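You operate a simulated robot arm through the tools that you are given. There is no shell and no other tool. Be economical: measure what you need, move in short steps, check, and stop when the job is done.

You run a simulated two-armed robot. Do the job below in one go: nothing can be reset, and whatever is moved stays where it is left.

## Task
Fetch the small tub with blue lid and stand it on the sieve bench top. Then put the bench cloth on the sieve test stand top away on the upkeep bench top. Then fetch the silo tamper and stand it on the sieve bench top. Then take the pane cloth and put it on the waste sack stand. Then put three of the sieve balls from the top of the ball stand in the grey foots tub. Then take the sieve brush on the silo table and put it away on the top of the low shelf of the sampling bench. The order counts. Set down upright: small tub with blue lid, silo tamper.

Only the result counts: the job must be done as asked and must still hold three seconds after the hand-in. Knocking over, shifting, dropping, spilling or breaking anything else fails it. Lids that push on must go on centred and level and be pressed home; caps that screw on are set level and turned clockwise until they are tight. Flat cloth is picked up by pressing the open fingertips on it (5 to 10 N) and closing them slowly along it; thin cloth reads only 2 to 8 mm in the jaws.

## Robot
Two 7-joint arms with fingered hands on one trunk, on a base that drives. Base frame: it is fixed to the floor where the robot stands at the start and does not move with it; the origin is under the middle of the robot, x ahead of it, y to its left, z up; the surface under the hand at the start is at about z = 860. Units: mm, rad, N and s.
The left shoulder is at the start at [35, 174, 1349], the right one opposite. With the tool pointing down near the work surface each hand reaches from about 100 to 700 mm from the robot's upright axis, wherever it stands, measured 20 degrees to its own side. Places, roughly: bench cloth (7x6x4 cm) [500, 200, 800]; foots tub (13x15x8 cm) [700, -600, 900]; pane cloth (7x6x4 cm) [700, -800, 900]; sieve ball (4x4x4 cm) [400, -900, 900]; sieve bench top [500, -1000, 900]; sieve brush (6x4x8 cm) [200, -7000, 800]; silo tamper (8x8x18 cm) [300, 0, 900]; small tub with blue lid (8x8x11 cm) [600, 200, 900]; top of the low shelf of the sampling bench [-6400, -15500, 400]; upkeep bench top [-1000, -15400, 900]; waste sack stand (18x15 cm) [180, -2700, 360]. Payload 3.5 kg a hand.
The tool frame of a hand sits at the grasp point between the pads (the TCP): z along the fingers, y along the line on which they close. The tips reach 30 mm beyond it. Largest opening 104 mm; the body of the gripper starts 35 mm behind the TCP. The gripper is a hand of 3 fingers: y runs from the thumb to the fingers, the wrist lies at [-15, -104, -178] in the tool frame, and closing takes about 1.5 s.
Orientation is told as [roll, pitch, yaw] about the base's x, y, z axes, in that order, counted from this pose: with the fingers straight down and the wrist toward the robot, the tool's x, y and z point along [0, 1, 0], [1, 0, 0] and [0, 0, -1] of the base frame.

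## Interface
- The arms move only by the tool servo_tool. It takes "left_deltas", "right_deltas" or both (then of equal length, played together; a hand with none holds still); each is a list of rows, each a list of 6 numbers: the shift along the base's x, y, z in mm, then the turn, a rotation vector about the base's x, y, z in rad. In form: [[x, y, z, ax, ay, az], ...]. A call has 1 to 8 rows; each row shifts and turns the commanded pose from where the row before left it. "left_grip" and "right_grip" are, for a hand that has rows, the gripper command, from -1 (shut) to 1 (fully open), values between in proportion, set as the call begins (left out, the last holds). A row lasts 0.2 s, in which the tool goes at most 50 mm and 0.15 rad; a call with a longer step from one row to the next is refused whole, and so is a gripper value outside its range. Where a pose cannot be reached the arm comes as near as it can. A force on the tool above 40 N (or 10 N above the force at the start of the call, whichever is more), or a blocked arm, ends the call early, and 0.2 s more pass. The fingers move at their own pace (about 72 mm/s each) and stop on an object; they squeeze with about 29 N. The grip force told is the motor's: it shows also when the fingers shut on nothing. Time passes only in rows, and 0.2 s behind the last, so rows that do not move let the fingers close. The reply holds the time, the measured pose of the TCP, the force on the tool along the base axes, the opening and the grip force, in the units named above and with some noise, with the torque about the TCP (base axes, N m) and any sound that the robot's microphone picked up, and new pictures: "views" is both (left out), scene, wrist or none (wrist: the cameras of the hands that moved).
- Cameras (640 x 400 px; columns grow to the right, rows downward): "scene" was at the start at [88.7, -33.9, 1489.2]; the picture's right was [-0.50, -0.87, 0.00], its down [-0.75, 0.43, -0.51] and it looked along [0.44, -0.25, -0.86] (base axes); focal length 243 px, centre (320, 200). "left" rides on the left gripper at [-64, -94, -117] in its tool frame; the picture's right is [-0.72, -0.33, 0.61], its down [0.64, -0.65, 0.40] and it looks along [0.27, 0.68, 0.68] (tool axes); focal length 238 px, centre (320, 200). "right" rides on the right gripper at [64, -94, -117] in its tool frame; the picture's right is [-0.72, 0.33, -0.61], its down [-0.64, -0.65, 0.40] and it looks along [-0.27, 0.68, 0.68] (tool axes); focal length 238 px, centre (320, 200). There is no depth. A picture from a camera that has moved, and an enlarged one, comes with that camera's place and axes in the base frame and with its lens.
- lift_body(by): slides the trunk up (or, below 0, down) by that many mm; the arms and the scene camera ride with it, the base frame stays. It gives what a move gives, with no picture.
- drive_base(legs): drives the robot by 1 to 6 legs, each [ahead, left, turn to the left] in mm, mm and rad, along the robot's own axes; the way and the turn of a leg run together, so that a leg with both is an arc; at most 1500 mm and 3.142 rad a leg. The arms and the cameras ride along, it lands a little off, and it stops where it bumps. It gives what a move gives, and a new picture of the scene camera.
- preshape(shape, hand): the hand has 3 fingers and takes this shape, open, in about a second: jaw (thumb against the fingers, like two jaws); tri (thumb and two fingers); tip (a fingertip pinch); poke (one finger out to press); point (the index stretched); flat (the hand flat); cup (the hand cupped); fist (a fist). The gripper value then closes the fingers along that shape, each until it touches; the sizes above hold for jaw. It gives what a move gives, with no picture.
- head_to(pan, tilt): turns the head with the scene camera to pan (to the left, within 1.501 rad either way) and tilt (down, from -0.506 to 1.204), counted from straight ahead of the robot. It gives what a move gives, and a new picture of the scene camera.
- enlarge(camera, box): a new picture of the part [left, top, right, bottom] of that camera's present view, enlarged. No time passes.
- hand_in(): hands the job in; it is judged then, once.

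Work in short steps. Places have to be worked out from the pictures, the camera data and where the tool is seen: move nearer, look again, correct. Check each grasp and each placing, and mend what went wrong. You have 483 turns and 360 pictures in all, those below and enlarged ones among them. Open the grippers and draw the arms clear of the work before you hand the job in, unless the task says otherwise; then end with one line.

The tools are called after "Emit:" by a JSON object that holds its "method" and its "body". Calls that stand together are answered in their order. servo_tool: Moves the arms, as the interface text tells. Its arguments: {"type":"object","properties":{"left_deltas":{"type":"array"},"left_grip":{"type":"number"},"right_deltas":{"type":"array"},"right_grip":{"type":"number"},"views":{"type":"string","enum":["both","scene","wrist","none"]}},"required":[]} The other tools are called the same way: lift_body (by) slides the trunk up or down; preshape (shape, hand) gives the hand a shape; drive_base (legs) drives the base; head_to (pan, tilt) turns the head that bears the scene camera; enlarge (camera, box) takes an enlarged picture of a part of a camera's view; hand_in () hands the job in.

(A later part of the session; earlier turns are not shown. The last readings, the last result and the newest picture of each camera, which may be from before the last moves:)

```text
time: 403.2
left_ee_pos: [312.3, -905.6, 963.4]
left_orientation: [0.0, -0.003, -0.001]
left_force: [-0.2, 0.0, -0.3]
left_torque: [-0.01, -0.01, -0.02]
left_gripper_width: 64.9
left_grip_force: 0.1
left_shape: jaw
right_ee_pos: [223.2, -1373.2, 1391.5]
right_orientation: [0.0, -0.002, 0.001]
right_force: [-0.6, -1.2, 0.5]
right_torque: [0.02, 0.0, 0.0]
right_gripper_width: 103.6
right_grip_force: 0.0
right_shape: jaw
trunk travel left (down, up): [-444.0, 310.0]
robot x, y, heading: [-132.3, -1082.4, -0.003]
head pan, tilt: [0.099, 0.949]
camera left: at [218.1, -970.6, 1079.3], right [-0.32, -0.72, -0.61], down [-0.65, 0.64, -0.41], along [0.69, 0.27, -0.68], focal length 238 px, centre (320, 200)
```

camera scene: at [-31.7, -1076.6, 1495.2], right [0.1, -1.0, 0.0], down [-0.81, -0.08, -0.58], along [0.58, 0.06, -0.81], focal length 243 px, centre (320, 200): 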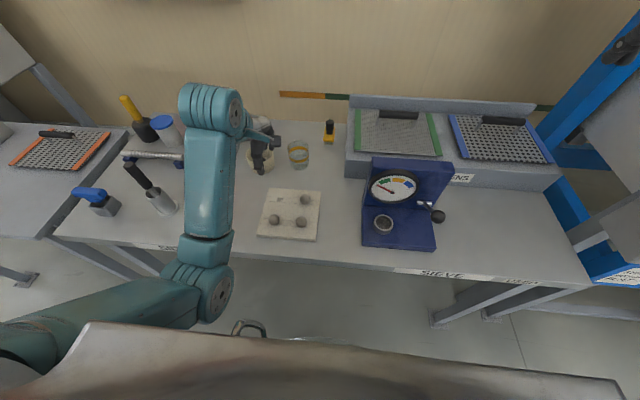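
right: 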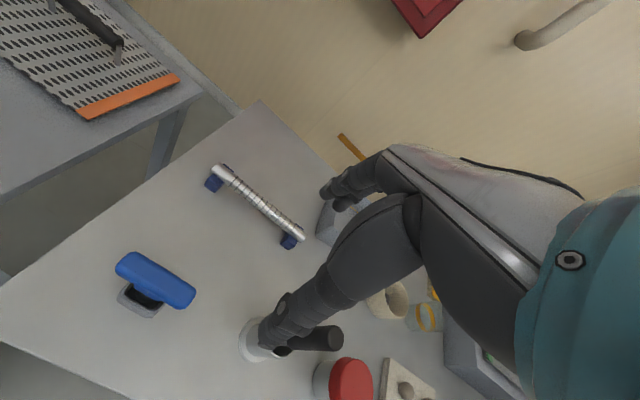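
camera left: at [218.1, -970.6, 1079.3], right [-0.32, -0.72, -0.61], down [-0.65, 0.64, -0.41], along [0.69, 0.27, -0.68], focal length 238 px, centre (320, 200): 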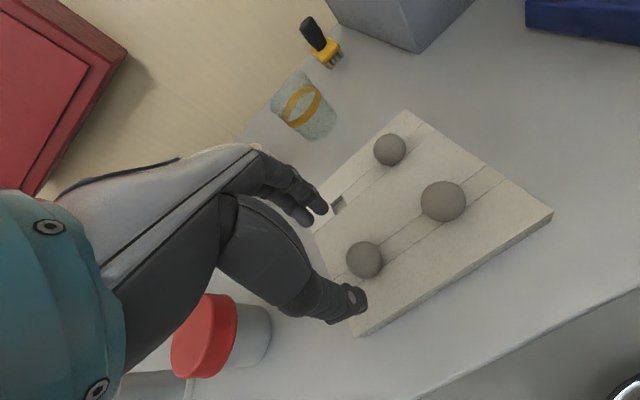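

Aligned just as before. I go down to TCP about 914 and close.

Emit:
{"method": "servo_tool", "body": {"left_deltas": [[1, 0, -25, 0, 0, 0], [0, 0, -18, 0, 0, 0], [0, 0, -6, 0, 0, 0]], "views": "none"}}

Emit:
{"method": "servo_tool", "body": {"left_deltas": [[0, 0, 0, 0, 0, 0], [0, 0, 0, 0, 0, 0], [0, 0, 0, 0, 0, 0], [0, 0, 0, 0, 0, 0], [0, 0, 0, 0, 0, 0], [0, 0, 0, 0, 0, 0]], "left_grip": -1, "views": "wrist"}}

```text
time: 404.0
left_ee_pos: [314.3, -906.1, 913.4]
left_orientation: [0.0, -0.002, 0.001]
left_force: [0.9, -0.5, -0.6]
left_torque: [0.02, 0.0, -0.01]
left_gripper_width: 64.8
left_grip_force: 0.0
left_shape: jaw
right_ee_pos: [221.4, -1373.5, 1390.2]
right_orientation: [0.0, 0.002, -0.001]
right_force: [-0.2, 0.3, 0.1]
right_torque: [0.0, 0.0, -0.03]
right_gripper_width: 104.0
right_grip_force: 0.1
right_shape: jaw
trunk travel left (down, up): [-444.0, 310.0]
robot x, y, heading: [-132.7, -1080.2, -0.004]
head pan, tilt: [0.099, 0.949]
```

```text
time: 405.4
left_ee_pos: [314.8, -905.8, 911.8]
left_orientation: [-0.001, -0.001, 0.001]
left_force: [-1.0, 0.0, -0.2]
left_torque: [0.03, 0.01, -0.06]
left_gripper_width: 23.0
left_grip_force: 28.6
left_shape: jaw
right_ee_pos: [223.4, -1372.8, 1390.1]
right_orientation: [0.0, -0.001, 0.0]
right_force: [0.3, -0.5, 0.0]
right_torque: [0.04, 0.03, 0.0]
right_gripper_width: 103.9
right_grip_force: 0.0
right_shape: jaw
trunk travel left (down, up): [-444.0, 310.0]
robot x, y, heading: [-130.2, -1083.3, 0.0]
head pan, tilt: [0.099, 0.949]
camera left: at [220.3, -970.2, 1028.8], right [-0.33, -0.72, -0.61], down [-0.65, 0.64, -0.4], along [0.68, 0.27, -0.68], focal length 238 px, centre (320, 200)
```

left: 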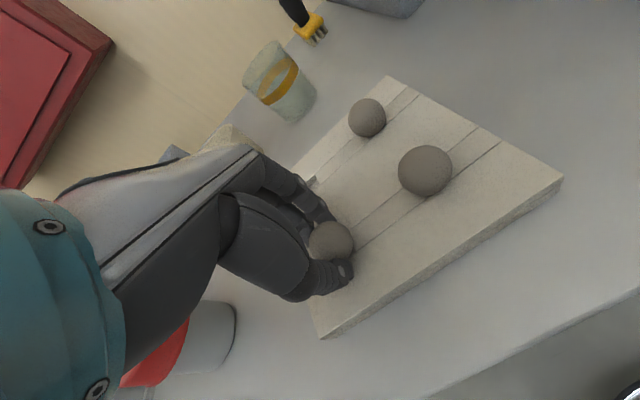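

Gripped, but on a smaller chord of 23 mm. I lift gently and check that it holds.

Emit:
{"method": "servo_tool", "body": {"left_deltas": [[0, 0, 8, 0, 0, 0], [0, 0, 12, 0, 0, 0], [0, 0, 15, 0, 0, 0]], "views": "wrist"}}

```text
time: 406.2
left_ee_pos: [315.3, -906.9, 946.9]
left_orientation: [0.002, -0.002, 0.0]
left_force: [-1.2, 0.0, -0.1]
left_torque: [-0.03, 0.01, -0.04]
left_gripper_width: 23.1
left_grip_force: 28.8
left_shape: jaw
right_ee_pos: [222.8, -1372.7, 1390.7]
right_orientation: [0.0, 0.0, -0.001]
right_force: [-0.2, -0.1, 0.1]
right_torque: [-0.03, 0.0, -0.03]
right_gripper_width: 103.8
right_grip_force: 0.2
right_shape: jaw
trunk travel left (down, up): [-444.0, 310.0]
robot x, y, heading: [-133.6, -1082.5, -0.006]
head pan, tilt: [0.099, 0.949]
camera left: at [220.9, -971.2, 1063.5], right [-0.33, -0.72, -0.61], down [-0.65, 0.64, -0.4], along [0.68, 0.27, -0.68], focal length 238 px, centre (320, 200)
```

left: 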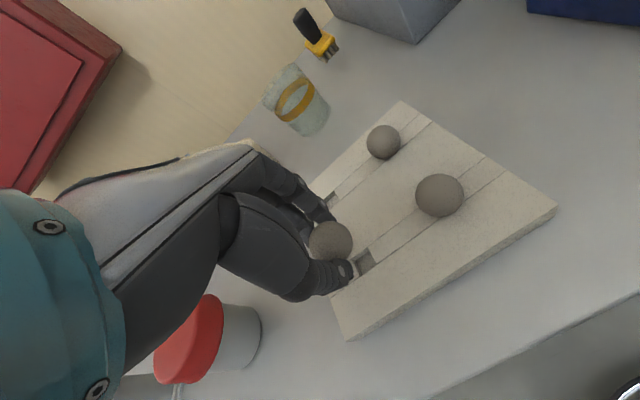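

It's held firmly. I lift and drive to the tub again.

Emit:
{"method": "servo_tool", "body": {"left_deltas": [[20, 0, 40, 0, 0, 0], [40, 0, 30, 0, 0, 0], [40, 0, 30, 0, 0, 0], [40, 0, 30, 0, 0, 0], [40, 0, 30, 0, 0, 0]], "views": "none"}}

Emit:
{"method": "drive_base", "body": {"legs": [[0, 305, 0], [160, 0, 0]]}}

Emit:
{"method": "servo_tool", "body": {"left_deltas": [[0, 0, -10, 0, 0, 0], [0, 0, -30, 0, 0, 0]], "views": "wrist"}}

```text
time: 407.4
left_ee_pos: [497.4, -906.9, 1104.5]
left_orientation: [-0.001, 0.0, 0.0]
left_force: [-0.3, 0.4, -0.1]
left_torque: [0.02, -0.01, 0.02]
left_gripper_width: 23.0
left_grip_force: 28.9
left_shape: jaw
right_ee_pos: [223.5, -1374.0, 1390.6]
right_orientation: [-0.001, 0.0, 0.0]
right_force: [0.6, 0.3, 0.9]
right_torque: [-0.04, -0.02, 0.01]
right_gripper_width: 103.8
right_grip_force: 0.1
right_shape: jaw
trunk travel left (down, up): [-444.0, 310.0]
robot x, y, heading: [-139.5, -1085.9, 0.002]
head pan, tilt: [0.099, 0.949]
```

```text
time: 410.6
left_ee_pos: [660.9, -604.8, 1104.8]
left_orientation: [-0.001, 0.0, -0.007]
left_force: [0.4, 0.3, -0.5]
left_torque: [0.02, 0.02, 0.01]
left_gripper_width: 22.9
left_grip_force: 29.0
left_shape: jaw
right_ee_pos: [383.9, -1067.3, 1389.9]
right_orientation: [-0.001, 0.002, -0.007]
right_force: [0.5, -0.7, 0.0]
right_torque: [-0.01, 0.01, 0.02]
right_gripper_width: 103.9
right_grip_force: 0.1
right_shape: jaw
trunk travel left (down, up): [-444.0, 310.0]
robot x, y, heading: [29.8, -777.0, -0.014]
head pan, tilt: [0.099, 0.949]
camera scene: at [132.7, -769.3, 1495.2], right [0.09, -1.0, 0.0], down [-0.81, -0.07, -0.58], along [0.58, 0.05, -0.81], focal length 243 px, centre (320, 200)
```

scene: 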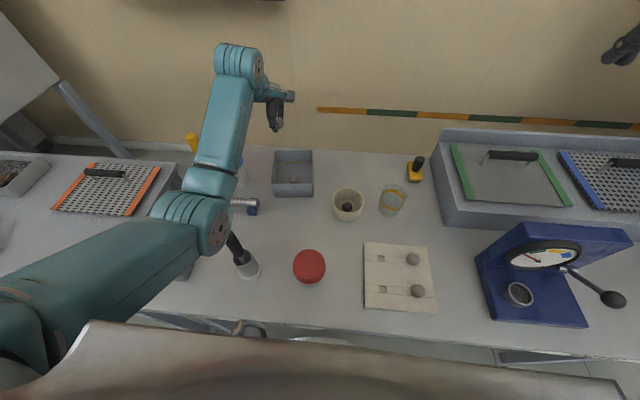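

```text
time: 411.1
left_ee_pos: [660.5, -603.2, 1063.6]
left_orientation: [-0.001, -0.001, -0.009]
left_force: [-0.6, 0.2, -1.2]
left_torque: [-0.04, 0.03, 0.01]
left_gripper_width: 22.8
left_grip_force: 29.5
left_shape: jaw
right_ee_pos: [385.4, -1067.9, 1391.2]
right_orientation: [-0.002, 0.002, -0.008]
right_force: [-0.1, -0.5, 0.2]
right_torque: [0.01, 0.03, 0.01]
right_gripper_width: 104.0
right_grip_force: 0.1
right_shape: jaw
trunk travel left (down, up): [-444.0, 310.0]
robot x, y, heading: [28.5, -776.1, -0.007]
head pan, tilt: [0.099, 0.949]
camera left: at [566.1, -667.8, 1180.5], right [-0.33, -0.72, -0.61], down [-0.65, 0.65, -0.41], along [0.69, 0.26, -0.68], focal length 238 px, centre (320, 200)
```

left: 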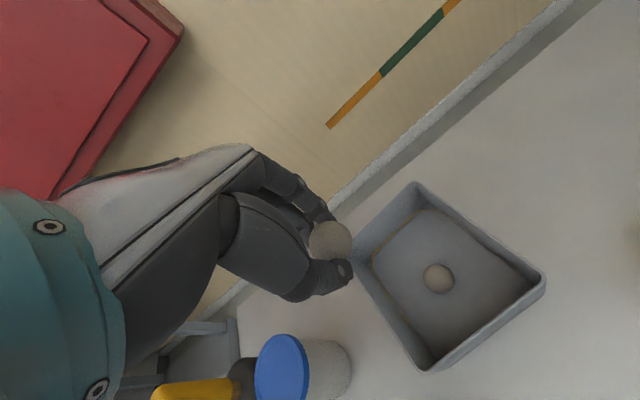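

The first ball lies at [647,-637]. I'll release this one at about [680,-617], from just above ball height, opening only a little.

Emit:
{"method": "servo_tool", "body": {"left_deltas": [[10, -7, -35, 0, 0, 0], [9, -7, -40, 0, 0, 0], [0, 0, -35, 0, 0, 0]], "views": "wrist"}}

```text
time: 411.9
left_ee_pos: [681.9, -619.4, 954.2]
left_orientation: [0.0, -0.001, -0.008]
left_force: [-0.4, 0.1, -0.2]
left_torque: [0.03, 0.01, 0.0]
left_gripper_width: 22.9
left_grip_force: 28.8
left_shape: jaw
right_ee_pos: [384.8, -1068.5, 1390.7]
right_orientation: [0.0, 0.002, -0.006]
right_force: [-0.2, 1.0, 0.4]
right_torque: [0.03, 0.03, 0.01]
right_gripper_width: 103.8
right_grip_force: 0.1
right_shape: jaw
trunk travel left (down, up): [-444.0, 310.0]
robot x, y, heading: [29.1, -773.4, -0.008]
head pan, tilt: [0.099, 0.949]
camera left: at [587.0, -683.1, 1071.4], right [-0.33, -0.72, -0.61], down [-0.65, 0.65, -0.41], along [0.69, 0.26, -0.68], focal length 238 px, centre (320, 200)
```

left: 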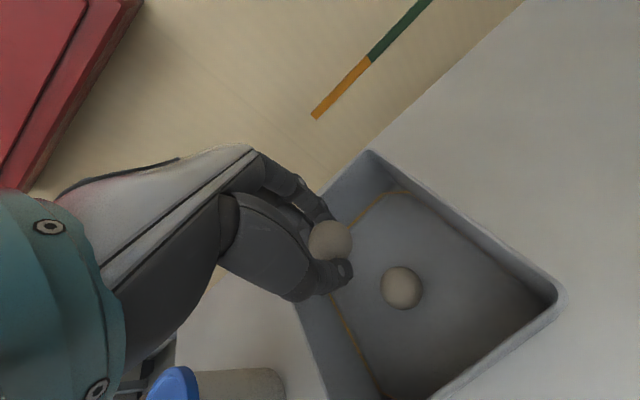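

Good, it's over free floor in the tub. I lower 14 mm and open slightly.

Emit:
{"method": "servo_tool", "body": {"left_deltas": [[0, 0, -14, 0, 0, 0], [0, 0, 0, 0, 0, 0]], "views": "none"}}

Emit:
{"method": "servo_tool", "body": {"left_deltas": [[0, 0, 0, 0, 0, 0], [0, 0, 0, 0, 0, 0], [0, 0, 0, 0, 0, 0], [0, 0, 0, 0, 0, 0]], "left_grip": -0.1, "views": "wrist"}}

```text
time: 412.6
left_ee_pos: [681.8, -619.0, 941.2]
left_orientation: [0.001, -0.001, -0.008]
left_force: [-0.2, 0.3, -1.5]
left_torque: [-0.04, 0.02, -0.01]
left_gripper_width: 22.9
left_grip_force: 29.0
left_shape: jaw
right_ee_pos: [384.4, -1068.4, 1391.1]
right_orientation: [0.0, 0.0, -0.008]
right_force: [-0.5, 0.2, -0.6]
right_torque: [0.0, -0.01, 0.0]
right_gripper_width: 103.6
right_grip_force: 0.0
right_shape: jaw
trunk travel left (down, up): [-444.0, 310.0]
robot x, y, heading: [30.7, -774.3, -0.009]
head pan, tilt: [0.099, 0.949]
```

```text
time: 413.6
left_ee_pos: [679.5, -619.2, 941.4]
left_orientation: [0.0, -0.002, -0.005]
left_force: [-0.8, 0.1, 0.2]
left_torque: [-0.04, 0.02, 0.01]
left_gripper_width: 46.2
left_grip_force: 0.1
left_shape: jaw
right_ee_pos: [383.8, -1067.7, 1390.3]
right_orientation: [0.001, 0.0, -0.008]
right_force: [1.0, -0.9, 1.1]
right_torque: [0.02, 0.01, -0.01]
right_gripper_width: 103.9
right_grip_force: 0.0
right_shape: jaw
trunk travel left (down, up): [-444.0, 310.0]
robot x, y, heading: [29.2, -774.9, -0.01]
head pan, tilt: [0.099, 0.949]
camera left: at [586.3, -682.8, 1057.6], right [-0.33, -0.72, -0.61], down [-0.65, 0.65, -0.4], along [0.69, 0.26, -0.68], focal length 238 px, centre (320, 200)
```

left: 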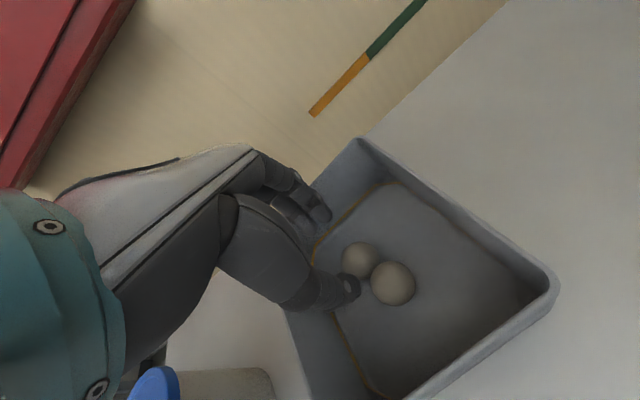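

Both balls are in the tub. I lift out and drive back for the third ball, far-right at about [395,-989].

Emit:
{"method": "servo_tool", "body": {"left_deltas": [[0, 0, 30, 0, 0, 0], [0, 0, 45, 0, 0, 0], [0, 0, 45, 0, 0, 0], [-30, 0, 38, 0, 0, 0], [-45, 0, 10, 0, 0, 0], [-45, 0, 0, 0, 0, 0], [-35, 0, 0, 0, 0, 0]], "left_grip": 0.25, "views": "none"}}

Emit:
{"method": "drive_base", "body": {"legs": [[-130, 0, 0.01], [0, -368, 0]]}}

```text
time: 415.1
left_ee_pos: [524.0, -617.8, 1107.7]
left_orientation: [0.003, -0.003, -0.007]
left_force: [0.3, 0.1, 0.7]
left_torque: [-0.01, 0.0, 0.01]
left_gripper_width: 64.6
left_grip_force: 0.0
left_shape: jaw
right_ee_pos: [383.4, -1068.3, 1390.6]
right_orientation: [0.0, -0.001, -0.008]
right_force: [0.0, 0.2, 0.0]
right_torque: [0.01, 0.0, -0.01]
right_gripper_width: 104.0
right_grip_force: 0.0
right_shape: jaw
trunk travel left (down, up): [-444.0, 310.0]
robot x, y, heading: [28.6, -777.0, -0.009]
head pan, tilt: [0.099, 0.949]
```

```text
time: 418.4
left_ee_pos: [398.4, -986.3, 1107.5]
left_orientation: [0.002, -0.003, -0.002]
left_force: [0.0, -0.1, -0.3]
left_torque: [-0.01, -0.01, 0.01]
left_gripper_width: 64.6
left_grip_force: 0.1
left_shape: jaw
right_ee_pos: [259.0, -1437.7, 1390.4]
right_orientation: [0.0, 0.0, -0.001]
right_force: [0.0, -1.7, -0.5]
right_torque: [-0.01, -0.01, 0.0]
right_gripper_width: 103.8
right_grip_force: 0.0
right_shape: jaw
trunk travel left (down, up): [-444.0, 310.0]
robot x, y, heading: [-98.5, -1145.4, -0.002]
head pan, tilt: [0.099, 0.949]
camera scene: at [5.0, -1140.6, 1495.2], right [0.1, -1.0, 0.0], down [-0.81, -0.08, -0.58], along [0.58, 0.06, -0.81], focal length 243 px, centre (320, 200)
```

scene: 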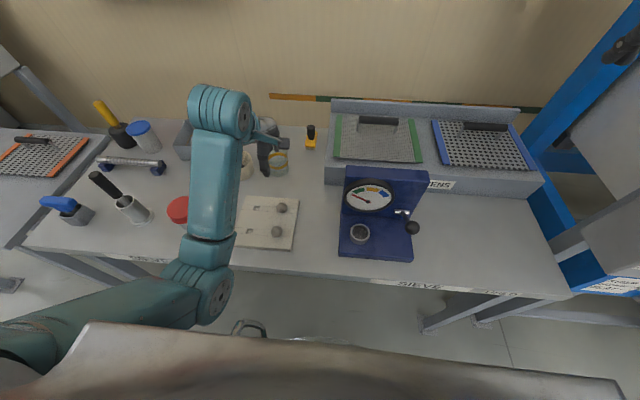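

I go down above the ball and check the alignment.

Emit:
{"method": "servo_tool", "body": {"left_deltas": [[-2, -1, -40, 0, 0, 0], [0, -1, -40, 0, 0, 0], [0, 0, -40, 0, 0, 0], [0, 0, -25, 0, 0, 0]], "views": "wrist"}}

```text
time: 419.4
left_ee_pos: [394.9, -988.9, 962.4]
left_orientation: [0.002, -0.002, -0.002]
left_force: [0.0, 0.1, -0.4]
left_torque: [-0.04, 0.03, 0.02]
left_gripper_width: 64.9
left_grip_force: 0.1
left_shape: jaw
right_ee_pos: [257.3, -1438.4, 1391.7]
right_orientation: [0.0, 0.001, -0.003]
right_force: [-0.5, -1.1, 0.3]
right_torque: [-0.01, 0.0, -0.04]
right_gripper_width: 103.7
right_grip_force: 0.1
right_shape: jaw
trunk travel left (down, up): [-444.0, 310.0]
robot x, y, heading: [-99.3, -1147.4, -0.003]
head pan, tilt: [0.099, 0.949]
camera left: at [300.6, -1052.9, 1077.5], right [-0.33, -0.72, -0.61], down [-0.65, 0.64, -0.4], along [0.69, 0.27, -0.68], focal length 238 px, centre (320, 200)
```

left: 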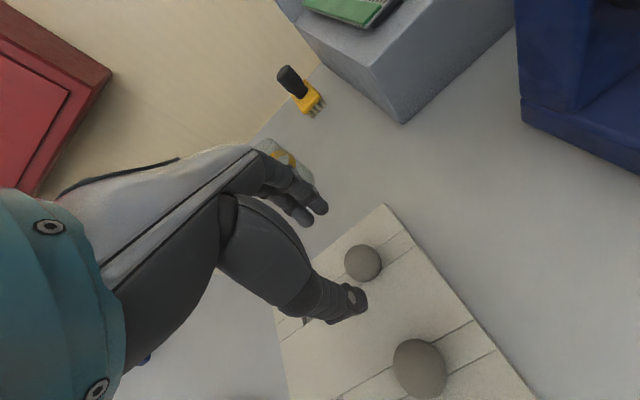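

Aligned. I go down 49 mm and close.

Emit:
{"method": "servo_tool", "body": {"left_deltas": [[0, 0, -25, 0, 0, 0], [0, 0, -18, 0, 0, 0], [0, 0, -6, 0, 0, 0]], "views": "none"}}

Emit:
{"method": "servo_tool", "body": {"left_deltas": [[0, 0, 0, 0, 0, 0], [0, 0, 0, 0, 0, 0], [0, 0, 0, 0, 0, 0], [0, 0, 0, 0, 0, 0], [0, 0, 0, 0, 0, 0], [0, 0, 0, 0, 0, 0]], "left_grip": -1, "views": "none"}}

Emit:
{"method": "servo_tool", "body": {"left_deltas": [[0, 0, 8, 0, 0, 0], [0, 0, 12, 0, 0, 0], [0, 0, 20, 0, 0, 0]], "views": "wrist"}}

```text
time: 420.2
left_ee_pos: [393.8, -987.5, 914.1]
left_orientation: [0.002, -0.001, -0.002]
left_force: [0.1, -0.3, -1.0]
left_torque: [-0.03, 0.02, -0.01]
left_gripper_width: 64.7
left_grip_force: 0.1
left_shape: jaw
right_ee_pos: [259.1, -1438.0, 1391.2]
right_orientation: [0.0, 0.001, -0.001]
right_force: [-0.6, -0.3, -0.3]
right_torque: [0.03, 0.01, 0.03]
right_gripper_width: 103.7
right_grip_force: 0.1
right_shape: jaw
trunk travel left (down, up): [-444.0, 310.0]
robot x, y, heading: [-97.7, -1148.3, -0.002]
head pan, tilt: [0.099, 0.949]
```

```text
time: 421.6
left_ee_pos: [396.5, -988.4, 914.1]
left_orientation: [0.0, -0.002, -0.001]
left_force: [0.4, 0.0, -0.8]
left_torque: [0.03, 0.0, 0.0]
left_gripper_width: 24.2
left_grip_force: 29.0
left_shape: jaw
right_ee_pos: [258.1, -1438.4, 1390.8]
right_orientation: [0.001, 0.001, -0.002]
right_force: [0.5, 0.2, 0.4]
right_torque: [-0.03, 0.01, -0.01]
right_gripper_width: 103.7
right_grip_force: 0.1
right_shape: jaw
trunk travel left (down, up): [-444.0, 310.0]
robot x, y, heading: [-99.6, -1143.2, -0.006]
head pan, tilt: [0.099, 0.949]
```

```text
time: 422.4
left_ee_pos: [395.4, -988.5, 952.7]
left_orientation: [0.001, 0.0, -0.002]
left_force: [0.1, 0.8, -0.3]
left_torque: [-0.06, 0.0, 0.02]
left_gripper_width: 24.2
left_grip_force: 28.3
left_shape: jaw
right_ee_pos: [259.3, -1439.0, 1391.4]
right_orientation: [0.001, 0.0, -0.002]
right_force: [1.1, -0.1, -0.3]
right_torque: [-0.01, -0.03, -0.02]
right_gripper_width: 103.9
right_grip_force: 0.1
right_shape: jaw
trunk travel left (down, up): [-444.0, 310.0]
robot x, y, heading: [-96.7, -1147.9, -0.005]
head pan, tilt: [0.099, 0.949]
camera left: at [301.9, -1051.8, 1069.6], right [-0.33, -0.72, -0.61], down [-0.65, 0.64, -0.4], along [0.69, 0.27, -0.68], focal length 238 px, centre (320, 200)
```

left: 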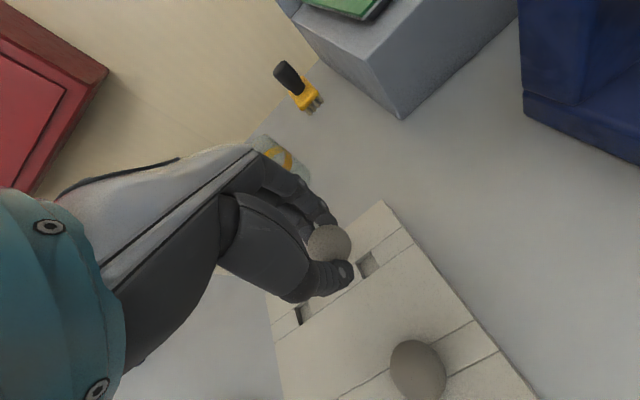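

The third ball is held. I lift and drive to the tub, aiming to release at about [622,-655], beside the other two.

Emit:
{"method": "servo_tool", "body": {"left_deltas": [[0, 0, 40, 0, 0, 0], [25, 0, 40, 0, 0, 0], [27, 0, 35, 0, 0, 0], [27, 0, 35, 0, 0, 0], [28, 0, 0, 0, 0, 0]], "views": "none"}}

Emit:
{"method": "drive_base", "body": {"legs": [[0, 333, 0.003], [120, 0, 0]]}}

Emit:
{"method": "servo_tool", "body": {"left_deltas": [[0, 0, -20, 0, 0, 0], [0, 0, -20, 0, 0, 0]], "views": "wrist"}}

```text
time: 423.6
left_ee_pos: [505.7, -986.6, 1104.8]
left_orientation: [0.001, 0.0, -0.003]
left_force: [0.2, -1.7, -0.4]
left_torque: [-0.02, -0.02, -0.02]
left_gripper_width: 24.0
left_grip_force: 28.7
left_shape: jaw
right_ee_pos: [259.9, -1437.8, 1391.0]
right_orientation: [0.001, 0.001, -0.001]
right_force: [0.2, -0.3, -0.4]
right_torque: [-0.01, 0.02, 0.02]
right_gripper_width: 104.0
right_grip_force: 0.0
right_shape: jaw
trunk travel left (down, up): [-444.0, 310.0]
robot x, y, heading: [-94.4, -1147.7, 0.002]
head pan, tilt: [0.099, 0.949]
```

```text
time: 426.6
left_ee_pos: [624.0, -650.1, 1103.5]
left_orientation: [0.0, -0.004, -0.004]
left_force: [0.0, 0.1, -1.3]
left_torque: [0.0, 0.01, 0.01]
left_gripper_width: 23.8
left_grip_force: 29.0
left_shape: jaw
right_ee_pos: [377.1, -1101.4, 1391.4]
right_orientation: [0.0, -0.001, -0.003]
right_force: [0.2, 1.1, 0.3]
right_torque: [0.01, 0.04, 0.0]
right_gripper_width: 103.9
right_grip_force: 0.1
right_shape: jaw
trunk travel left (down, up): [-444.0, 310.0]
robot x, y, heading: [22.8, -806.4, -0.005]
head pan, tilt: [0.099, 0.949]
camera scene: at [125.1, -802.7, 1495.2], right [0.09, -1.0, 0.0], down [-0.81, -0.08, -0.58], along [0.58, 0.05, -0.81], focal length 243 px, centre (320, 200)
```

scene: 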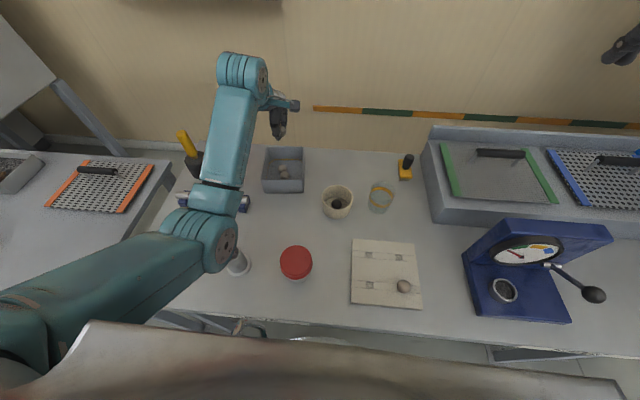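

```text
time: 427.2
left_ee_pos: [625.2, -650.0, 1062.9]
left_orientation: [0.0, -0.002, -0.005]
left_force: [-0.5, -0.3, 0.3]
left_torque: [-0.02, 0.04, 0.0]
left_gripper_width: 24.1
left_grip_force: 28.7
left_shape: jaw
right_ee_pos: [379.5, -1100.6, 1391.6]
right_orientation: [-0.001, 0.001, -0.003]
right_force: [-0.9, 0.2, 0.6]
right_torque: [0.0, 0.0, 0.0]
right_gripper_width: 104.0
right_grip_force: 0.0
right_shape: jaw
trunk travel left (down, up): [-444.0, 310.0]
robot x, y, heading: [20.7, -808.0, -0.006]
head pan, tilt: [0.099, 0.949]
camera left: at [530.8, -713.9, 1179.7], right [-0.33, -0.72, -0.61], down [-0.65, 0.64, -0.4], along [0.69, 0.27, -0.68], focal length 238 px, centre (320, 200)
```

left: 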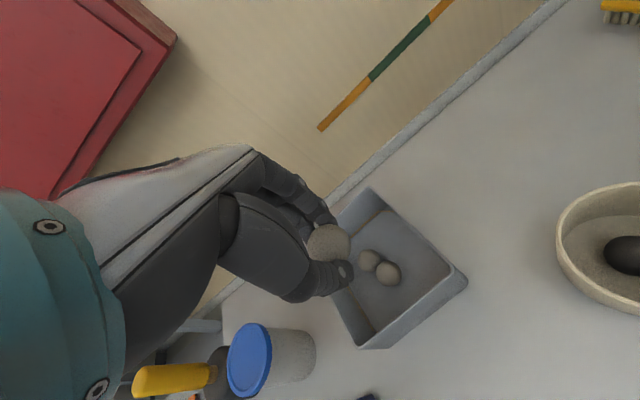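

The landing point is beside the two balls near the near wall. I shift 6 mm deeper, lower, and check.

Emit:
{"method": "servo_tool", "body": {"left_deltas": [[6, 0, -40, 0, 0, 0], [0, 0, -40, 0, 0, 0], [0, 0, -35, 0, 0, 0]], "views": "wrist"}}

```text
time: 428.0
left_ee_pos: [629.4, -650.0, 947.9]
left_orientation: [0.001, -0.001, -0.002]
left_force: [-0.2, 0.1, -0.1]
left_torque: [-0.01, -0.01, 0.01]
left_gripper_width: 24.0
left_grip_force: 29.1
left_shape: jaw
right_ee_pos: [379.4, -1101.5, 1390.6]
right_orientation: [-0.001, -0.002, -0.003]
right_force: [-0.1, -0.1, -0.9]
right_torque: [0.03, 0.0, -0.02]
right_gripper_width: 103.8
right_grip_force: 0.1
right_shape: jaw
trunk travel left (down, up): [-444.0, 310.0]
robot x, y, heading: [19.2, -807.9, -0.002]
head pan, tilt: [0.099, 0.949]
camera left: at [534.5, -713.6, 1064.1], right [-0.33, -0.72, -0.61], down [-0.65, 0.64, -0.4], along [0.69, 0.27, -0.68], focal length 238 px, centre (320, 200)
```

left: 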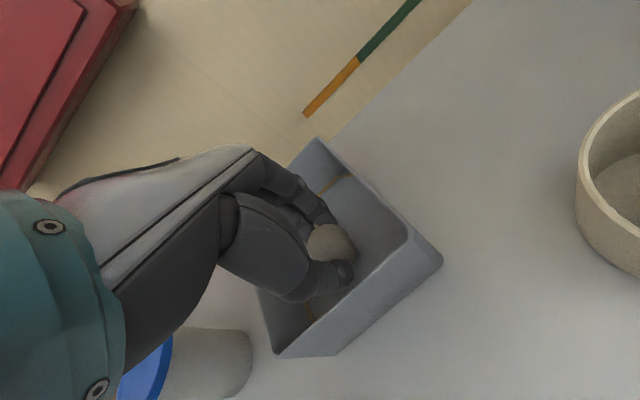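

Inside the tub, no contact. I open slightly to release.

Emit:
{"method": "servo_tool", "body": {"left_deltas": [[0, 0, -4, 0, 0, 0], [0, 0, 0, 0, 0, 0], [0, 0, 0, 0, 0, 0], [0, 0, 0, 0, 0, 0], [0, 0, 0, 0, 0, 0]], "left_grip": -0.1, "views": "none"}}

Emit:
{"method": "servo_tool", "body": {"left_deltas": [[0, 0, 25, 0, 0, 0], [0, 0, 45, 0, 0, 0], [0, 0, 45, 0, 0, 0], [0, 0, 40, 0, 0, 0]], "views": "both"}}

```text
time: 429.2
left_ee_pos: [631.1, -651.2, 945.1]
left_orientation: [-0.002, -0.001, -0.003]
left_force: [1.0, -0.1, 0.5]
left_torque: [-0.01, 0.01, -0.01]
left_gripper_width: 45.7
left_grip_force: 0.0
left_shape: jaw
right_ee_pos: [378.4, -1101.1, 1390.5]
right_orientation: [0.0, 0.0, -0.005]
right_force: [-0.3, -0.1, 0.2]
right_torque: [0.02, -0.02, 0.01]
right_gripper_width: 103.9
right_grip_force: 0.0
right_shape: jaw
trunk travel left (down, up): [-444.0, 310.0]
robot x, y, heading: [19.1, -807.7, -0.007]
head pan, tilt: [0.099, 0.949]
```

```text
time: 430.2
left_ee_pos: [632.1, -650.7, 1101.3]
left_orientation: [0.0, -0.002, -0.005]
left_force: [-0.2, 0.3, 0.2]
left_torque: [0.01, -0.06, -0.05]
left_gripper_width: 46.6
left_grip_force: 0.1
left_shape: jaw
right_ee_pos: [378.4, -1100.8, 1390.1]
right_orientation: [0.001, 0.0, -0.005]
right_force: [0.3, 0.5, 0.4]
right_torque: [0.0, 0.01, 0.03]
right_gripper_width: 103.9
right_grip_force: 0.1
right_shape: jaw
trunk travel left (down, up): [-444.0, 310.0]
robot x, y, heading: [21.0, -808.5, -0.006]
head pan, tilt: [0.099, 0.949]
camera scene: at [124.6, -802.6, 1495.2], right [0.09, -1.0, 0.0], down [-0.81, -0.08, -0.58], along [0.58, 0.05, -0.81], focal length 243 px, centre (320, 200)
camera left: at [536.6, -714.1, 1217.7], right [-0.33, -0.72, -0.61], down [-0.65, 0.64, -0.4], along [0.69, 0.27, -0.68], focal length 238 px, centre (320, 200)
```

scene: 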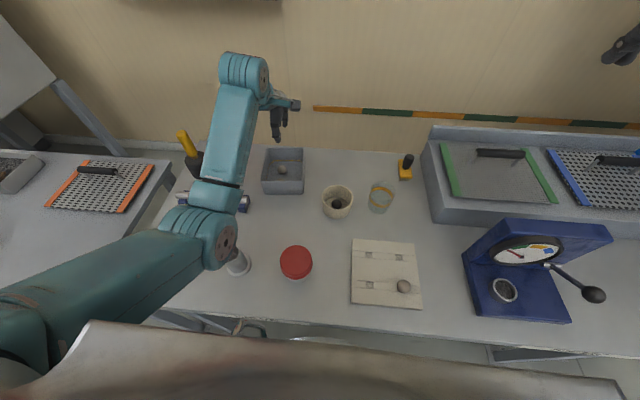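
left: 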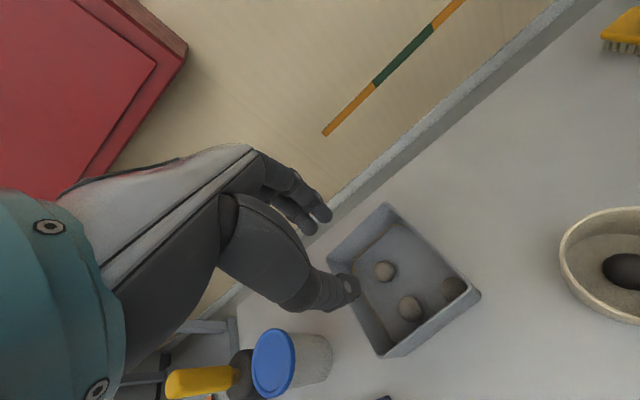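

All three balls lie in the grey foots tub and one is left on the stand. Next is the sieve brush on the silo table near [200,-7000]. I retract the hand and back away from the bench.

Emit:
{"method": "servo_tool", "body": {"left_deltas": [[-40, 0, 25, 0, 0, 0], [-40, 0, 25, 0, 0, 0], [-40, 0, 25, 0, 0, 0], [-35, 0, 20, 0, 0, 0]], "left_grip": 1, "views": "none"}}

Emit:
{"method": "head_to", "body": {"pan": 0, "tilt": 0.3}}

Emit:
{"method": "drive_base", "body": {"legs": [[-650, 0, 0], [0, 0, -1.56], [1300, 0, 0], [1300, 0, 0]]}}

```text
time: 431.4
left_ee_pos: [487.9, -613.1, 1185.8]
left_orientation: [0.078, -0.023, 0.051]
left_force: [-0.7, 0.3, 0.1]
left_torque: [0.0, 0.01, 0.01]
left_gripper_width: 103.9
left_grip_force: 0.0
left_shape: jaw
left hand out of reach, approached as far as the arm can: row 4
right_ee_pos: [379.2, -1100.0, 1390.6]
right_orientation: [0.001, -0.001, -0.003]
right_force: [0.3, 0.8, 0.2]
right_torque: [0.03, -0.01, 0.0]
right_gripper_width: 104.0
right_grip_force: 0.0
right_shape: jaw
trunk travel left (down, up): [-444.0, 310.0]
robot x, y, heading: [24.2, -807.9, -0.005]
head pan, tilt: [0.099, 0.949]
stopped in row 4 (left hand): the arm was blocked; the commanded pose is now the measured one
```

```text
time: 432.5
left_ee_pos: [485.8, -613.1, 1185.2]
left_orientation: [0.079, -0.021, 0.051]
left_force: [-0.8, -0.1, 0.3]
left_torque: [-0.02, -0.01, 0.01]
left_gripper_width: 103.9
left_grip_force: 0.0
left_shape: jaw
right_ee_pos: [377.3, -1100.3, 1390.8]
right_orientation: [0.0, 0.0, -0.003]
right_force: [0.2, -0.2, -0.4]
right_torque: [0.01, 0.02, 0.01]
right_gripper_width: 103.8
right_grip_force: 0.0
right_shape: jaw
trunk travel left (down, up): [-444.0, 310.0]
robot x, y, heading: [22.2, -809.4, -0.003]
head pan, tilt: [0.0, 0.3]
camera scene: at [145.5, -810.0, 1551.0], right [-0.01, -1.0, 0.0], down [-0.3, 0.0, -0.95], along [0.95, -0.01, -0.3], focal length 243 px, centre (320, 200)
```

scene: 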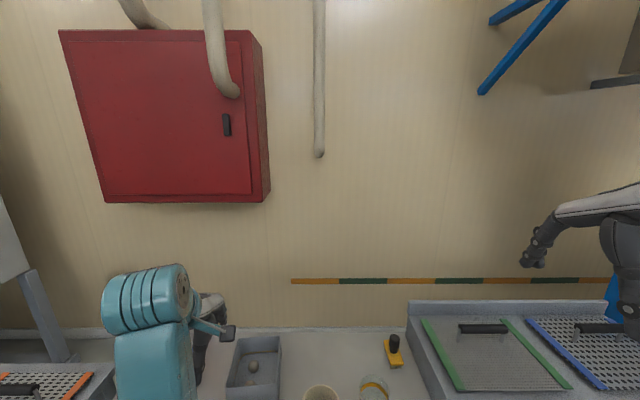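

```text
time: 452.1
left_ee_pos: [-402.2, -3868.1, 1184.6]
left_orientation: [0.079, -0.021, -1.519]
left_force: [-0.4, -1.1, 0.3]
left_torque: [-0.03, -0.01, -0.01]
left_gripper_width: 103.9
left_grip_force: 0.1
left_shape: jaw
right_ee_pos: [-890.6, -3760.4, 1390.9]
right_orientation: [0.0, 0.0, -1.571]
right_force: [-0.3, 0.4, 0.2]
right_torque: [-0.01, 0.01, -0.01]
right_gripper_width: 103.8
right_grip_force: 0.0
right_shape: jaw
trunk travel left (down, up): [-444.0, 310.0]
robot x, y, heading: [-600.4, -3405.6, -1.576]
head pan, tilt: [0.0, 0.3]
camera scene: at [-598.7, -3526.1, 1551.1], right [-1.0, 0.0, 0.0], down [0.0, 0.3, -0.96], along [0.0, -0.96, -0.3], focal length 243 px, centre (320, 200)
```

scene: 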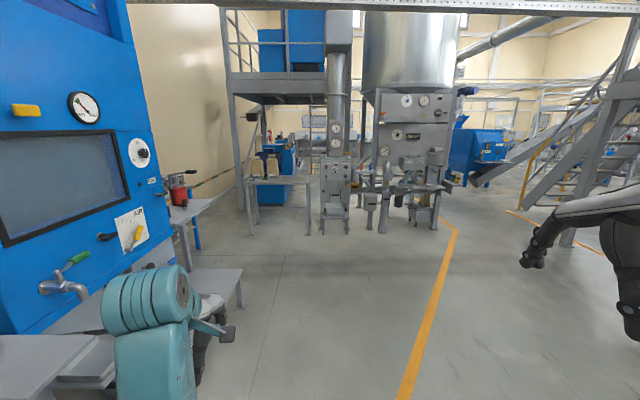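

Clear ahead. I drive on to y about -5700, towards the silo table.

Emit:
{"method": "drive_base", "body": {"legs": [[1200, 0, 0.005], [1000, 250, 0]]}}

Emit:
{"method": "head_to", "body": {"pan": 0.1, "tilt": 0.55}}

```text
time: 463.1
left_ee_pos: [-184.1, -6084.5, 1184.3]
left_orientation: [0.081, -0.021, -1.534]
left_force: [-0.1, -0.7, 0.3]
left_torque: [-0.01, 0.01, 0.02]
left_gripper_width: 103.7
left_grip_force: 0.0
left_shape: jaw
right_ee_pos: [-670.7, -5968.4, 1389.9]
right_orientation: [0.001, 0.001, -1.592]
right_force: [0.5, -0.2, -0.3]
right_torque: [-0.02, 0.03, 0.0]
right_gripper_width: 103.8
right_grip_force: 0.0
right_shape: jaw
trunk travel left (down, up): [-444.0, 310.0]
robot x, y, heading: [-370.7, -5615.6, -1.596]
head pan, tilt: [0.0, 0.3]
camera scene: at [-375.2, -5740.8, 1551.1], right [-1.0, 0.02, 0.0], down [0.01, 0.3, -0.96], along [-0.02, -0.95, -0.3], focal length 243 px, centre (320, 200)
```

scene: 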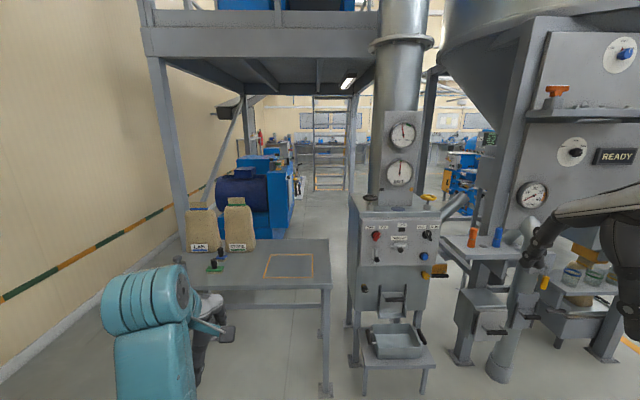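

```text
time: 463.9
left_ee_pos: [-184.0, -6085.5, 1184.1]
left_orientation: [0.081, -0.022, -1.535]
left_force: [0.3, -0.2, 0.3]
left_torque: [0.0, -0.02, 0.03]
left_gripper_width: 104.2
left_grip_force: 0.0
left_shape: jaw
right_ee_pos: [-671.6, -5970.0, 1390.3]
right_orientation: [0.001, 0.001, -1.589]
right_force: [1.0, 0.2, -0.1]
right_torque: [0.01, 0.02, -0.03]
right_gripper_width: 104.0
right_grip_force: 0.1
right_shape: jaw
trunk travel left (down, up): [-444.0, 310.0]
robot x, y, heading: [-372.8, -5620.3, -1.59]
head pan, tilt: [0.099, 0.55]
camera scene: at [-366.3, -5736.7, 1528.2], right [-1.0, -0.08, 0.0], down [-0.04, 0.52, -0.85], along [0.07, -0.85, -0.52], focal length 243 px, centre (320, 200)
```

scene: 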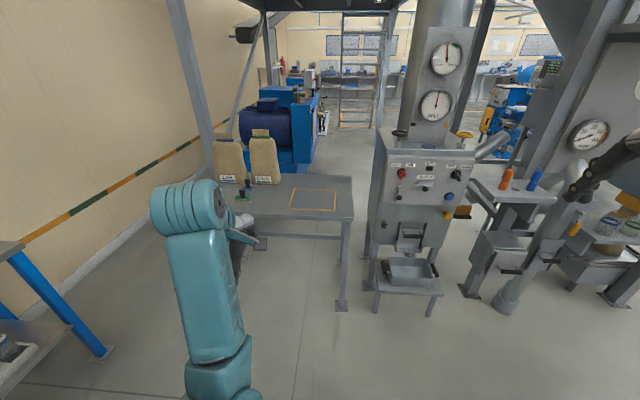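

I enlarge the items on the silo table.

Emit:
{"method": "enlarge", "body": {"camera": "scene", "box": [190, 110, 370, 222]}}

```text
3.56 times, centred on (280, 166) of scene
camera zoom: at [-366.3, -5736.7, 1528.2], right [-1.0, -0.08, 0.0], down [-0.04, 0.52, -0.85], along [0.07, -0.85, -0.52], focal length 864 px, centre (462, 321)
```

zoom: 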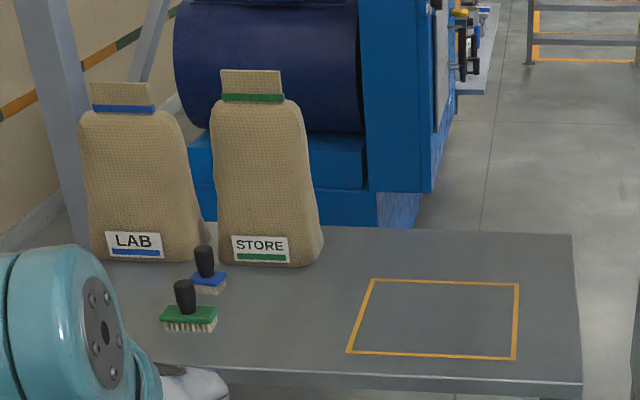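

There are two brushes. The blue one is about 58 mm wide at about [193,-7020], which matches the listed 6x4x8 cm and place; the green one is about 96 mm wide. The blue one is my target, so I drive up to the table.

Emit:
{"method": "drive_base", "body": {"legs": [[0, 405, 0.02], [860, 0, 0]]}}

Emit:
{"method": "head_to", "body": {"pan": 0.1, "tilt": 0.95}}

```text
time: 470.6
left_ee_pos: [225.0, -6956.8, 1185.4]
left_orientation: [0.08, -0.02, -1.507]
left_force: [-0.1, 0.5, -0.8]
left_torque: [0.0, 0.01, 0.01]
left_gripper_width: 103.8
left_grip_force: 0.1
left_shape: jaw
right_ee_pos: [-265.0, -6852.2, 1391.9]
right_orientation: [0.0, 0.002, -1.562]
right_force: [-0.1, -0.4, 0.4]
right_torque: [0.02, 0.02, 0.01]
right_gripper_width: 103.5
right_grip_force: 0.0
right_shape: jaw
trunk travel left (down, up): [-444.0, 310.0]
robot x, y, heading: [22.3, -6494.5, -1.563]
head pan, tilt: [0.099, 0.55]
camera scene: at [34.5, -6612.8, 1528.1], right [-0.99, -0.1, 0.0], down [-0.05, 0.52, -0.85], along [0.09, -0.85, -0.52], focal length 243 px, centre (320, 200)
```

scene: 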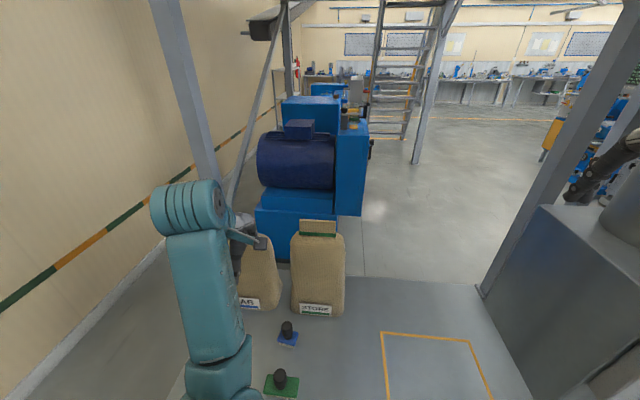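

```text
time: 471.5
left_ee_pos: [226.8, -6956.6, 1185.4]
left_orientation: [0.082, -0.023, -1.509]
left_force: [-0.5, 0.0, 0.9]
left_torque: [-0.02, -0.04, 0.04]
left_gripper_width: 103.6
left_grip_force: 0.0
left_shape: jaw
right_ee_pos: [-263.2, -6852.7, 1391.0]
right_orientation: [0.0, 0.0, -1.563]
right_force: [0.8, 0.5, 0.6]
right_torque: [-0.04, -0.02, 0.02]
right_gripper_width: 103.7
right_grip_force: 0.0
right_shape: jaw
trunk travel left (down, up): [-444.0, 310.0]
robot x, y, heading: [21.7, -6491.2, -1.563]
head pan, tilt: [0.099, 0.949]
camera scene: at [32.7, -6595.6, 1495.3], right [-0.99, -0.1, 0.0], down [-0.09, 0.81, -0.58], along [0.06, -0.58, -0.81], focal length 243 px, centre (320, 200)
```

scene: 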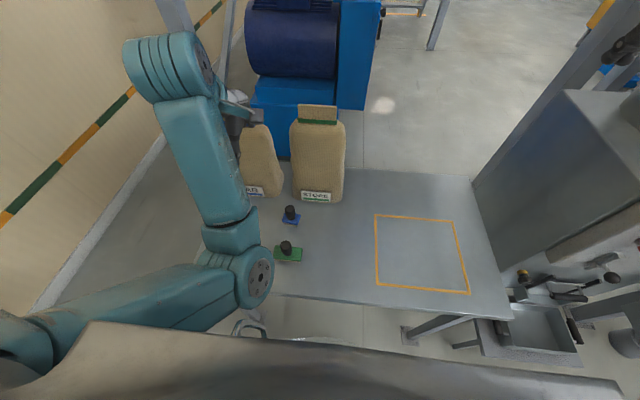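

The blue brush is at about [171,-7006] with its handle up. I level the hand and move above it with a narrowed grip.

Emit:
{"method": "servo_tool", "body": {"left_deltas": [[-14, -10, -20, 0.009, 0.042, -0.03], [-14, -13, -35, 0.009, 0.041, -0.03], [-14, -13, -40, 0, 0, 0], [-13, -13, -40, 0, 0, 0], [0, 0, -40, 0, 0, 0]], "left_grip": 0.3, "views": "both"}}

```text
time: 472.5
left_ee_pos: [190.6, -7045.7, 1122.6]
left_orientation: [0.018, -0.142, -1.548]
left_force: [-1.0, 0.2, 1.1]
left_torque: [0.0, 0.03, 0.02]
left_gripper_width: 68.2
left_grip_force: 0.0
left_shape: jaw
right_ee_pos: [-264.4, -6852.9, 1390.7]
right_orientation: [0.0, -0.001, -1.563]
right_force: [0.4, -0.6, -0.3]
right_torque: [-0.01, 0.02, 0.03]
right_gripper_width: 103.9
right_grip_force: 0.0
right_shape: jaw
trunk travel left (down, up): [-444.0, 310.0]
robot x, y, heading: [27.3, -6495.4, -1.566]
head pan, tilt: [0.099, 0.949]
stopped in row 5 (left hand): the arm was blocked; the commanded pose is now the measured one
camera scene: at [32.9, -6595.7, 1495.2], right [-0.99, -0.1, 0.0], down [-0.09, 0.81, -0.58], along [0.06, -0.58, -0.81], focal length 243 px, centre (320, 200)
camera left: at [122.3, -6937.4, 1223.4], right [-0.71, 0.22, -0.67], down [0.63, 0.61, -0.48], along [0.3, -0.77, -0.57], focal length 238 px, centre (320, 200)
```

scene: 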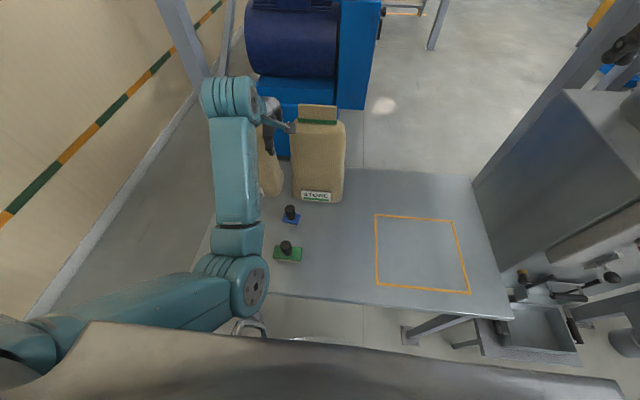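
left: 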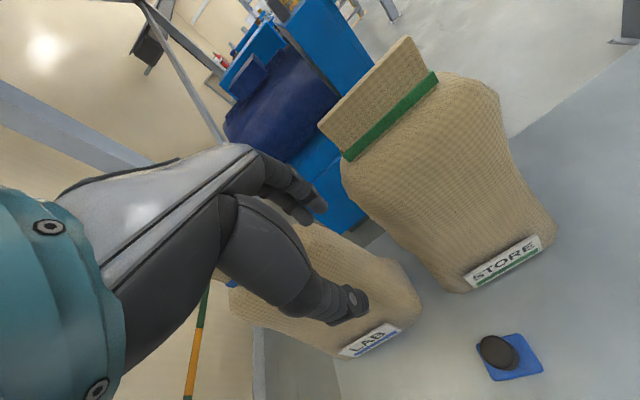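

The left arm's inner-elbow posture blocks here; there's no contact force. I draw the left hand back and up, and will use the right arm for the brush instead.

Emit:
{"method": "servo_tool", "body": {"left_deltas": [[0, 25, 30, 0, 0, 0], [0, 25, 30, 0.03, 0.0, 0], [0, 25, 20, 0.03, 0, 0], [0, 25, 10, 0.03, 0, 0]], "views": "scene"}}

```text
time: 473.7
left_ee_pos: [220.4, -6956.5, 1201.2]
left_orientation: [0.089, -0.068, -1.501]
left_force: [0.1, 0.2, -0.4]
left_torque: [0.0, -0.01, -0.01]
left_gripper_width: 67.8
left_grip_force: 0.0
left_shape: jaw
left hand out of reach, approached as far as the arm can: row 4
right_ee_pos: [-263.5, -6852.6, 1390.6]
right_orientation: [0.0, 0.001, -1.563]
right_force: [0.0, -0.6, 0.5]
right_torque: [-0.01, 0.02, 0.02]
right_gripper_width: 103.5
right_grip_force: 0.1
right_shape: jaw
trunk travel left (down, up): [-444.0, 310.0]
robot x, y, heading: [27.6, -6492.6, -1.565]
head pan, tilt: [0.099, 0.949]
stopped in row 4 (left hand): the arm was blocked; the commanded pose is now the measured one
camera scene: at [32.5, -6595.7, 1495.2], right [-0.99, -0.1, 0.0], down [-0.09, 0.81, -0.58], along [0.06, -0.58, -0.81], focal length 243 px, centre (320, 200)
```

scene: 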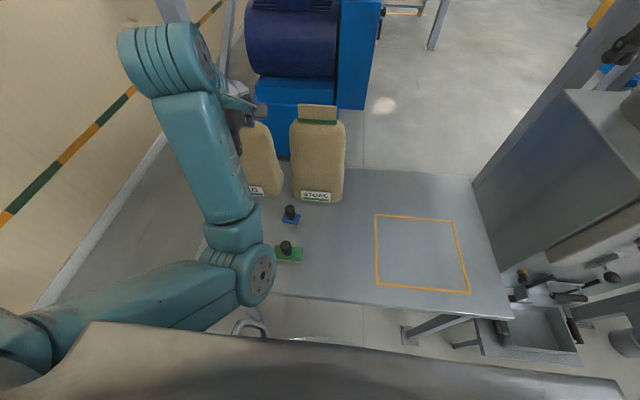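

I shift the robot 355 mm left, so the brush lies in front of the right arm.

Emit:
{"method": "drive_base", "body": {"legs": [[-60, 0, 0], [0, 355, 0]]}}

Emit:
{"method": "head_to", "body": {"pan": -0.2, "tilt": 0.9}}

```text
time: 476.6
left_ee_pos: [575.7, -6893.9, 1200.7]
left_orientation: [0.088, -0.069, -1.502]
left_force: [-0.5, -0.3, 0.5]
left_torque: [0.0, 0.03, -0.04]
left_gripper_width: 68.0
left_grip_force: 0.0
left_shape: jaw
right_ee_pos: [92.3, -6790.8, 1390.8]
right_orientation: [0.002, 0.001, -1.562]
right_force: [0.3, -0.1, 0.3]
right_torque: [-0.01, 0.01, -0.01]
right_gripper_width: 103.9
right_grip_force: 0.0
right_shape: jaw
trunk travel left (down, up): [-444.0, 310.0]
robot x, y, heading: [380.2, -6435.5, -1.564]
head pan, tilt: [0.099, 0.949]
camera scene: at [388.8, -6533.8, 1495.2], right [-0.99, -0.11, 0.0], down [-0.09, 0.81, -0.58], along [0.06, -0.58, -0.81], focal length 243 px, centre (320, 200)
```

scene: 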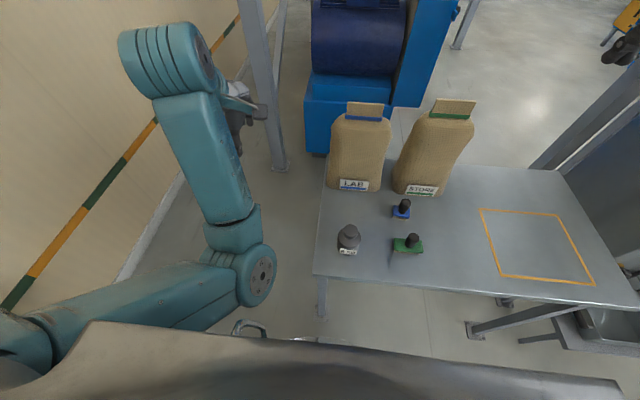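

```text
time: 477.4
left_ee_pos: [576.9, -6894.1, 1201.3]
left_orientation: [0.089, -0.068, -1.502]
left_force: [0.0, -0.2, 0.2]
left_torque: [-0.03, -0.01, 0.0]
left_gripper_width: 68.0
left_grip_force: 0.1
left_shape: jaw
right_ee_pos: [90.8, -6789.8, 1390.1]
right_orientation: [-0.001, 0.001, -1.562]
right_force: [-0.4, -0.7, 0.0]
right_torque: [0.0, -0.02, 0.01]
right_gripper_width: 103.7
right_grip_force: 0.1
right_shape: jaw
trunk travel left (down, up): [-444.0, 310.0]
robot x, y, heading: [384.1, -6429.5, -1.566]
head pan, tilt: [-0.201, 0.901]
camera scene: at [366.0, -6535.6, 1498.8], right [-0.98, 0.19, 0.0], down [0.15, 0.77, -0.62], along [-0.12, -0.61, -0.78], focal length 243 px, centre (320, 200)
```

scene: 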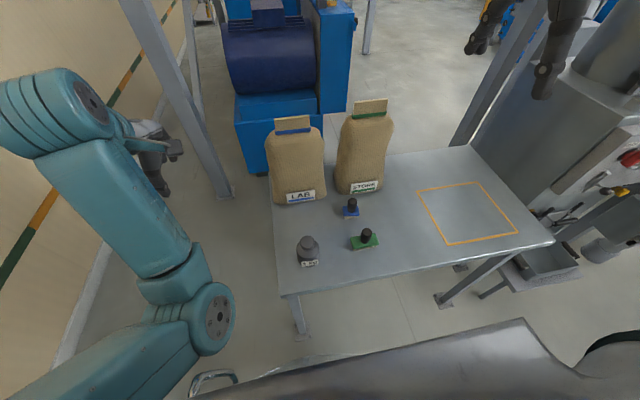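

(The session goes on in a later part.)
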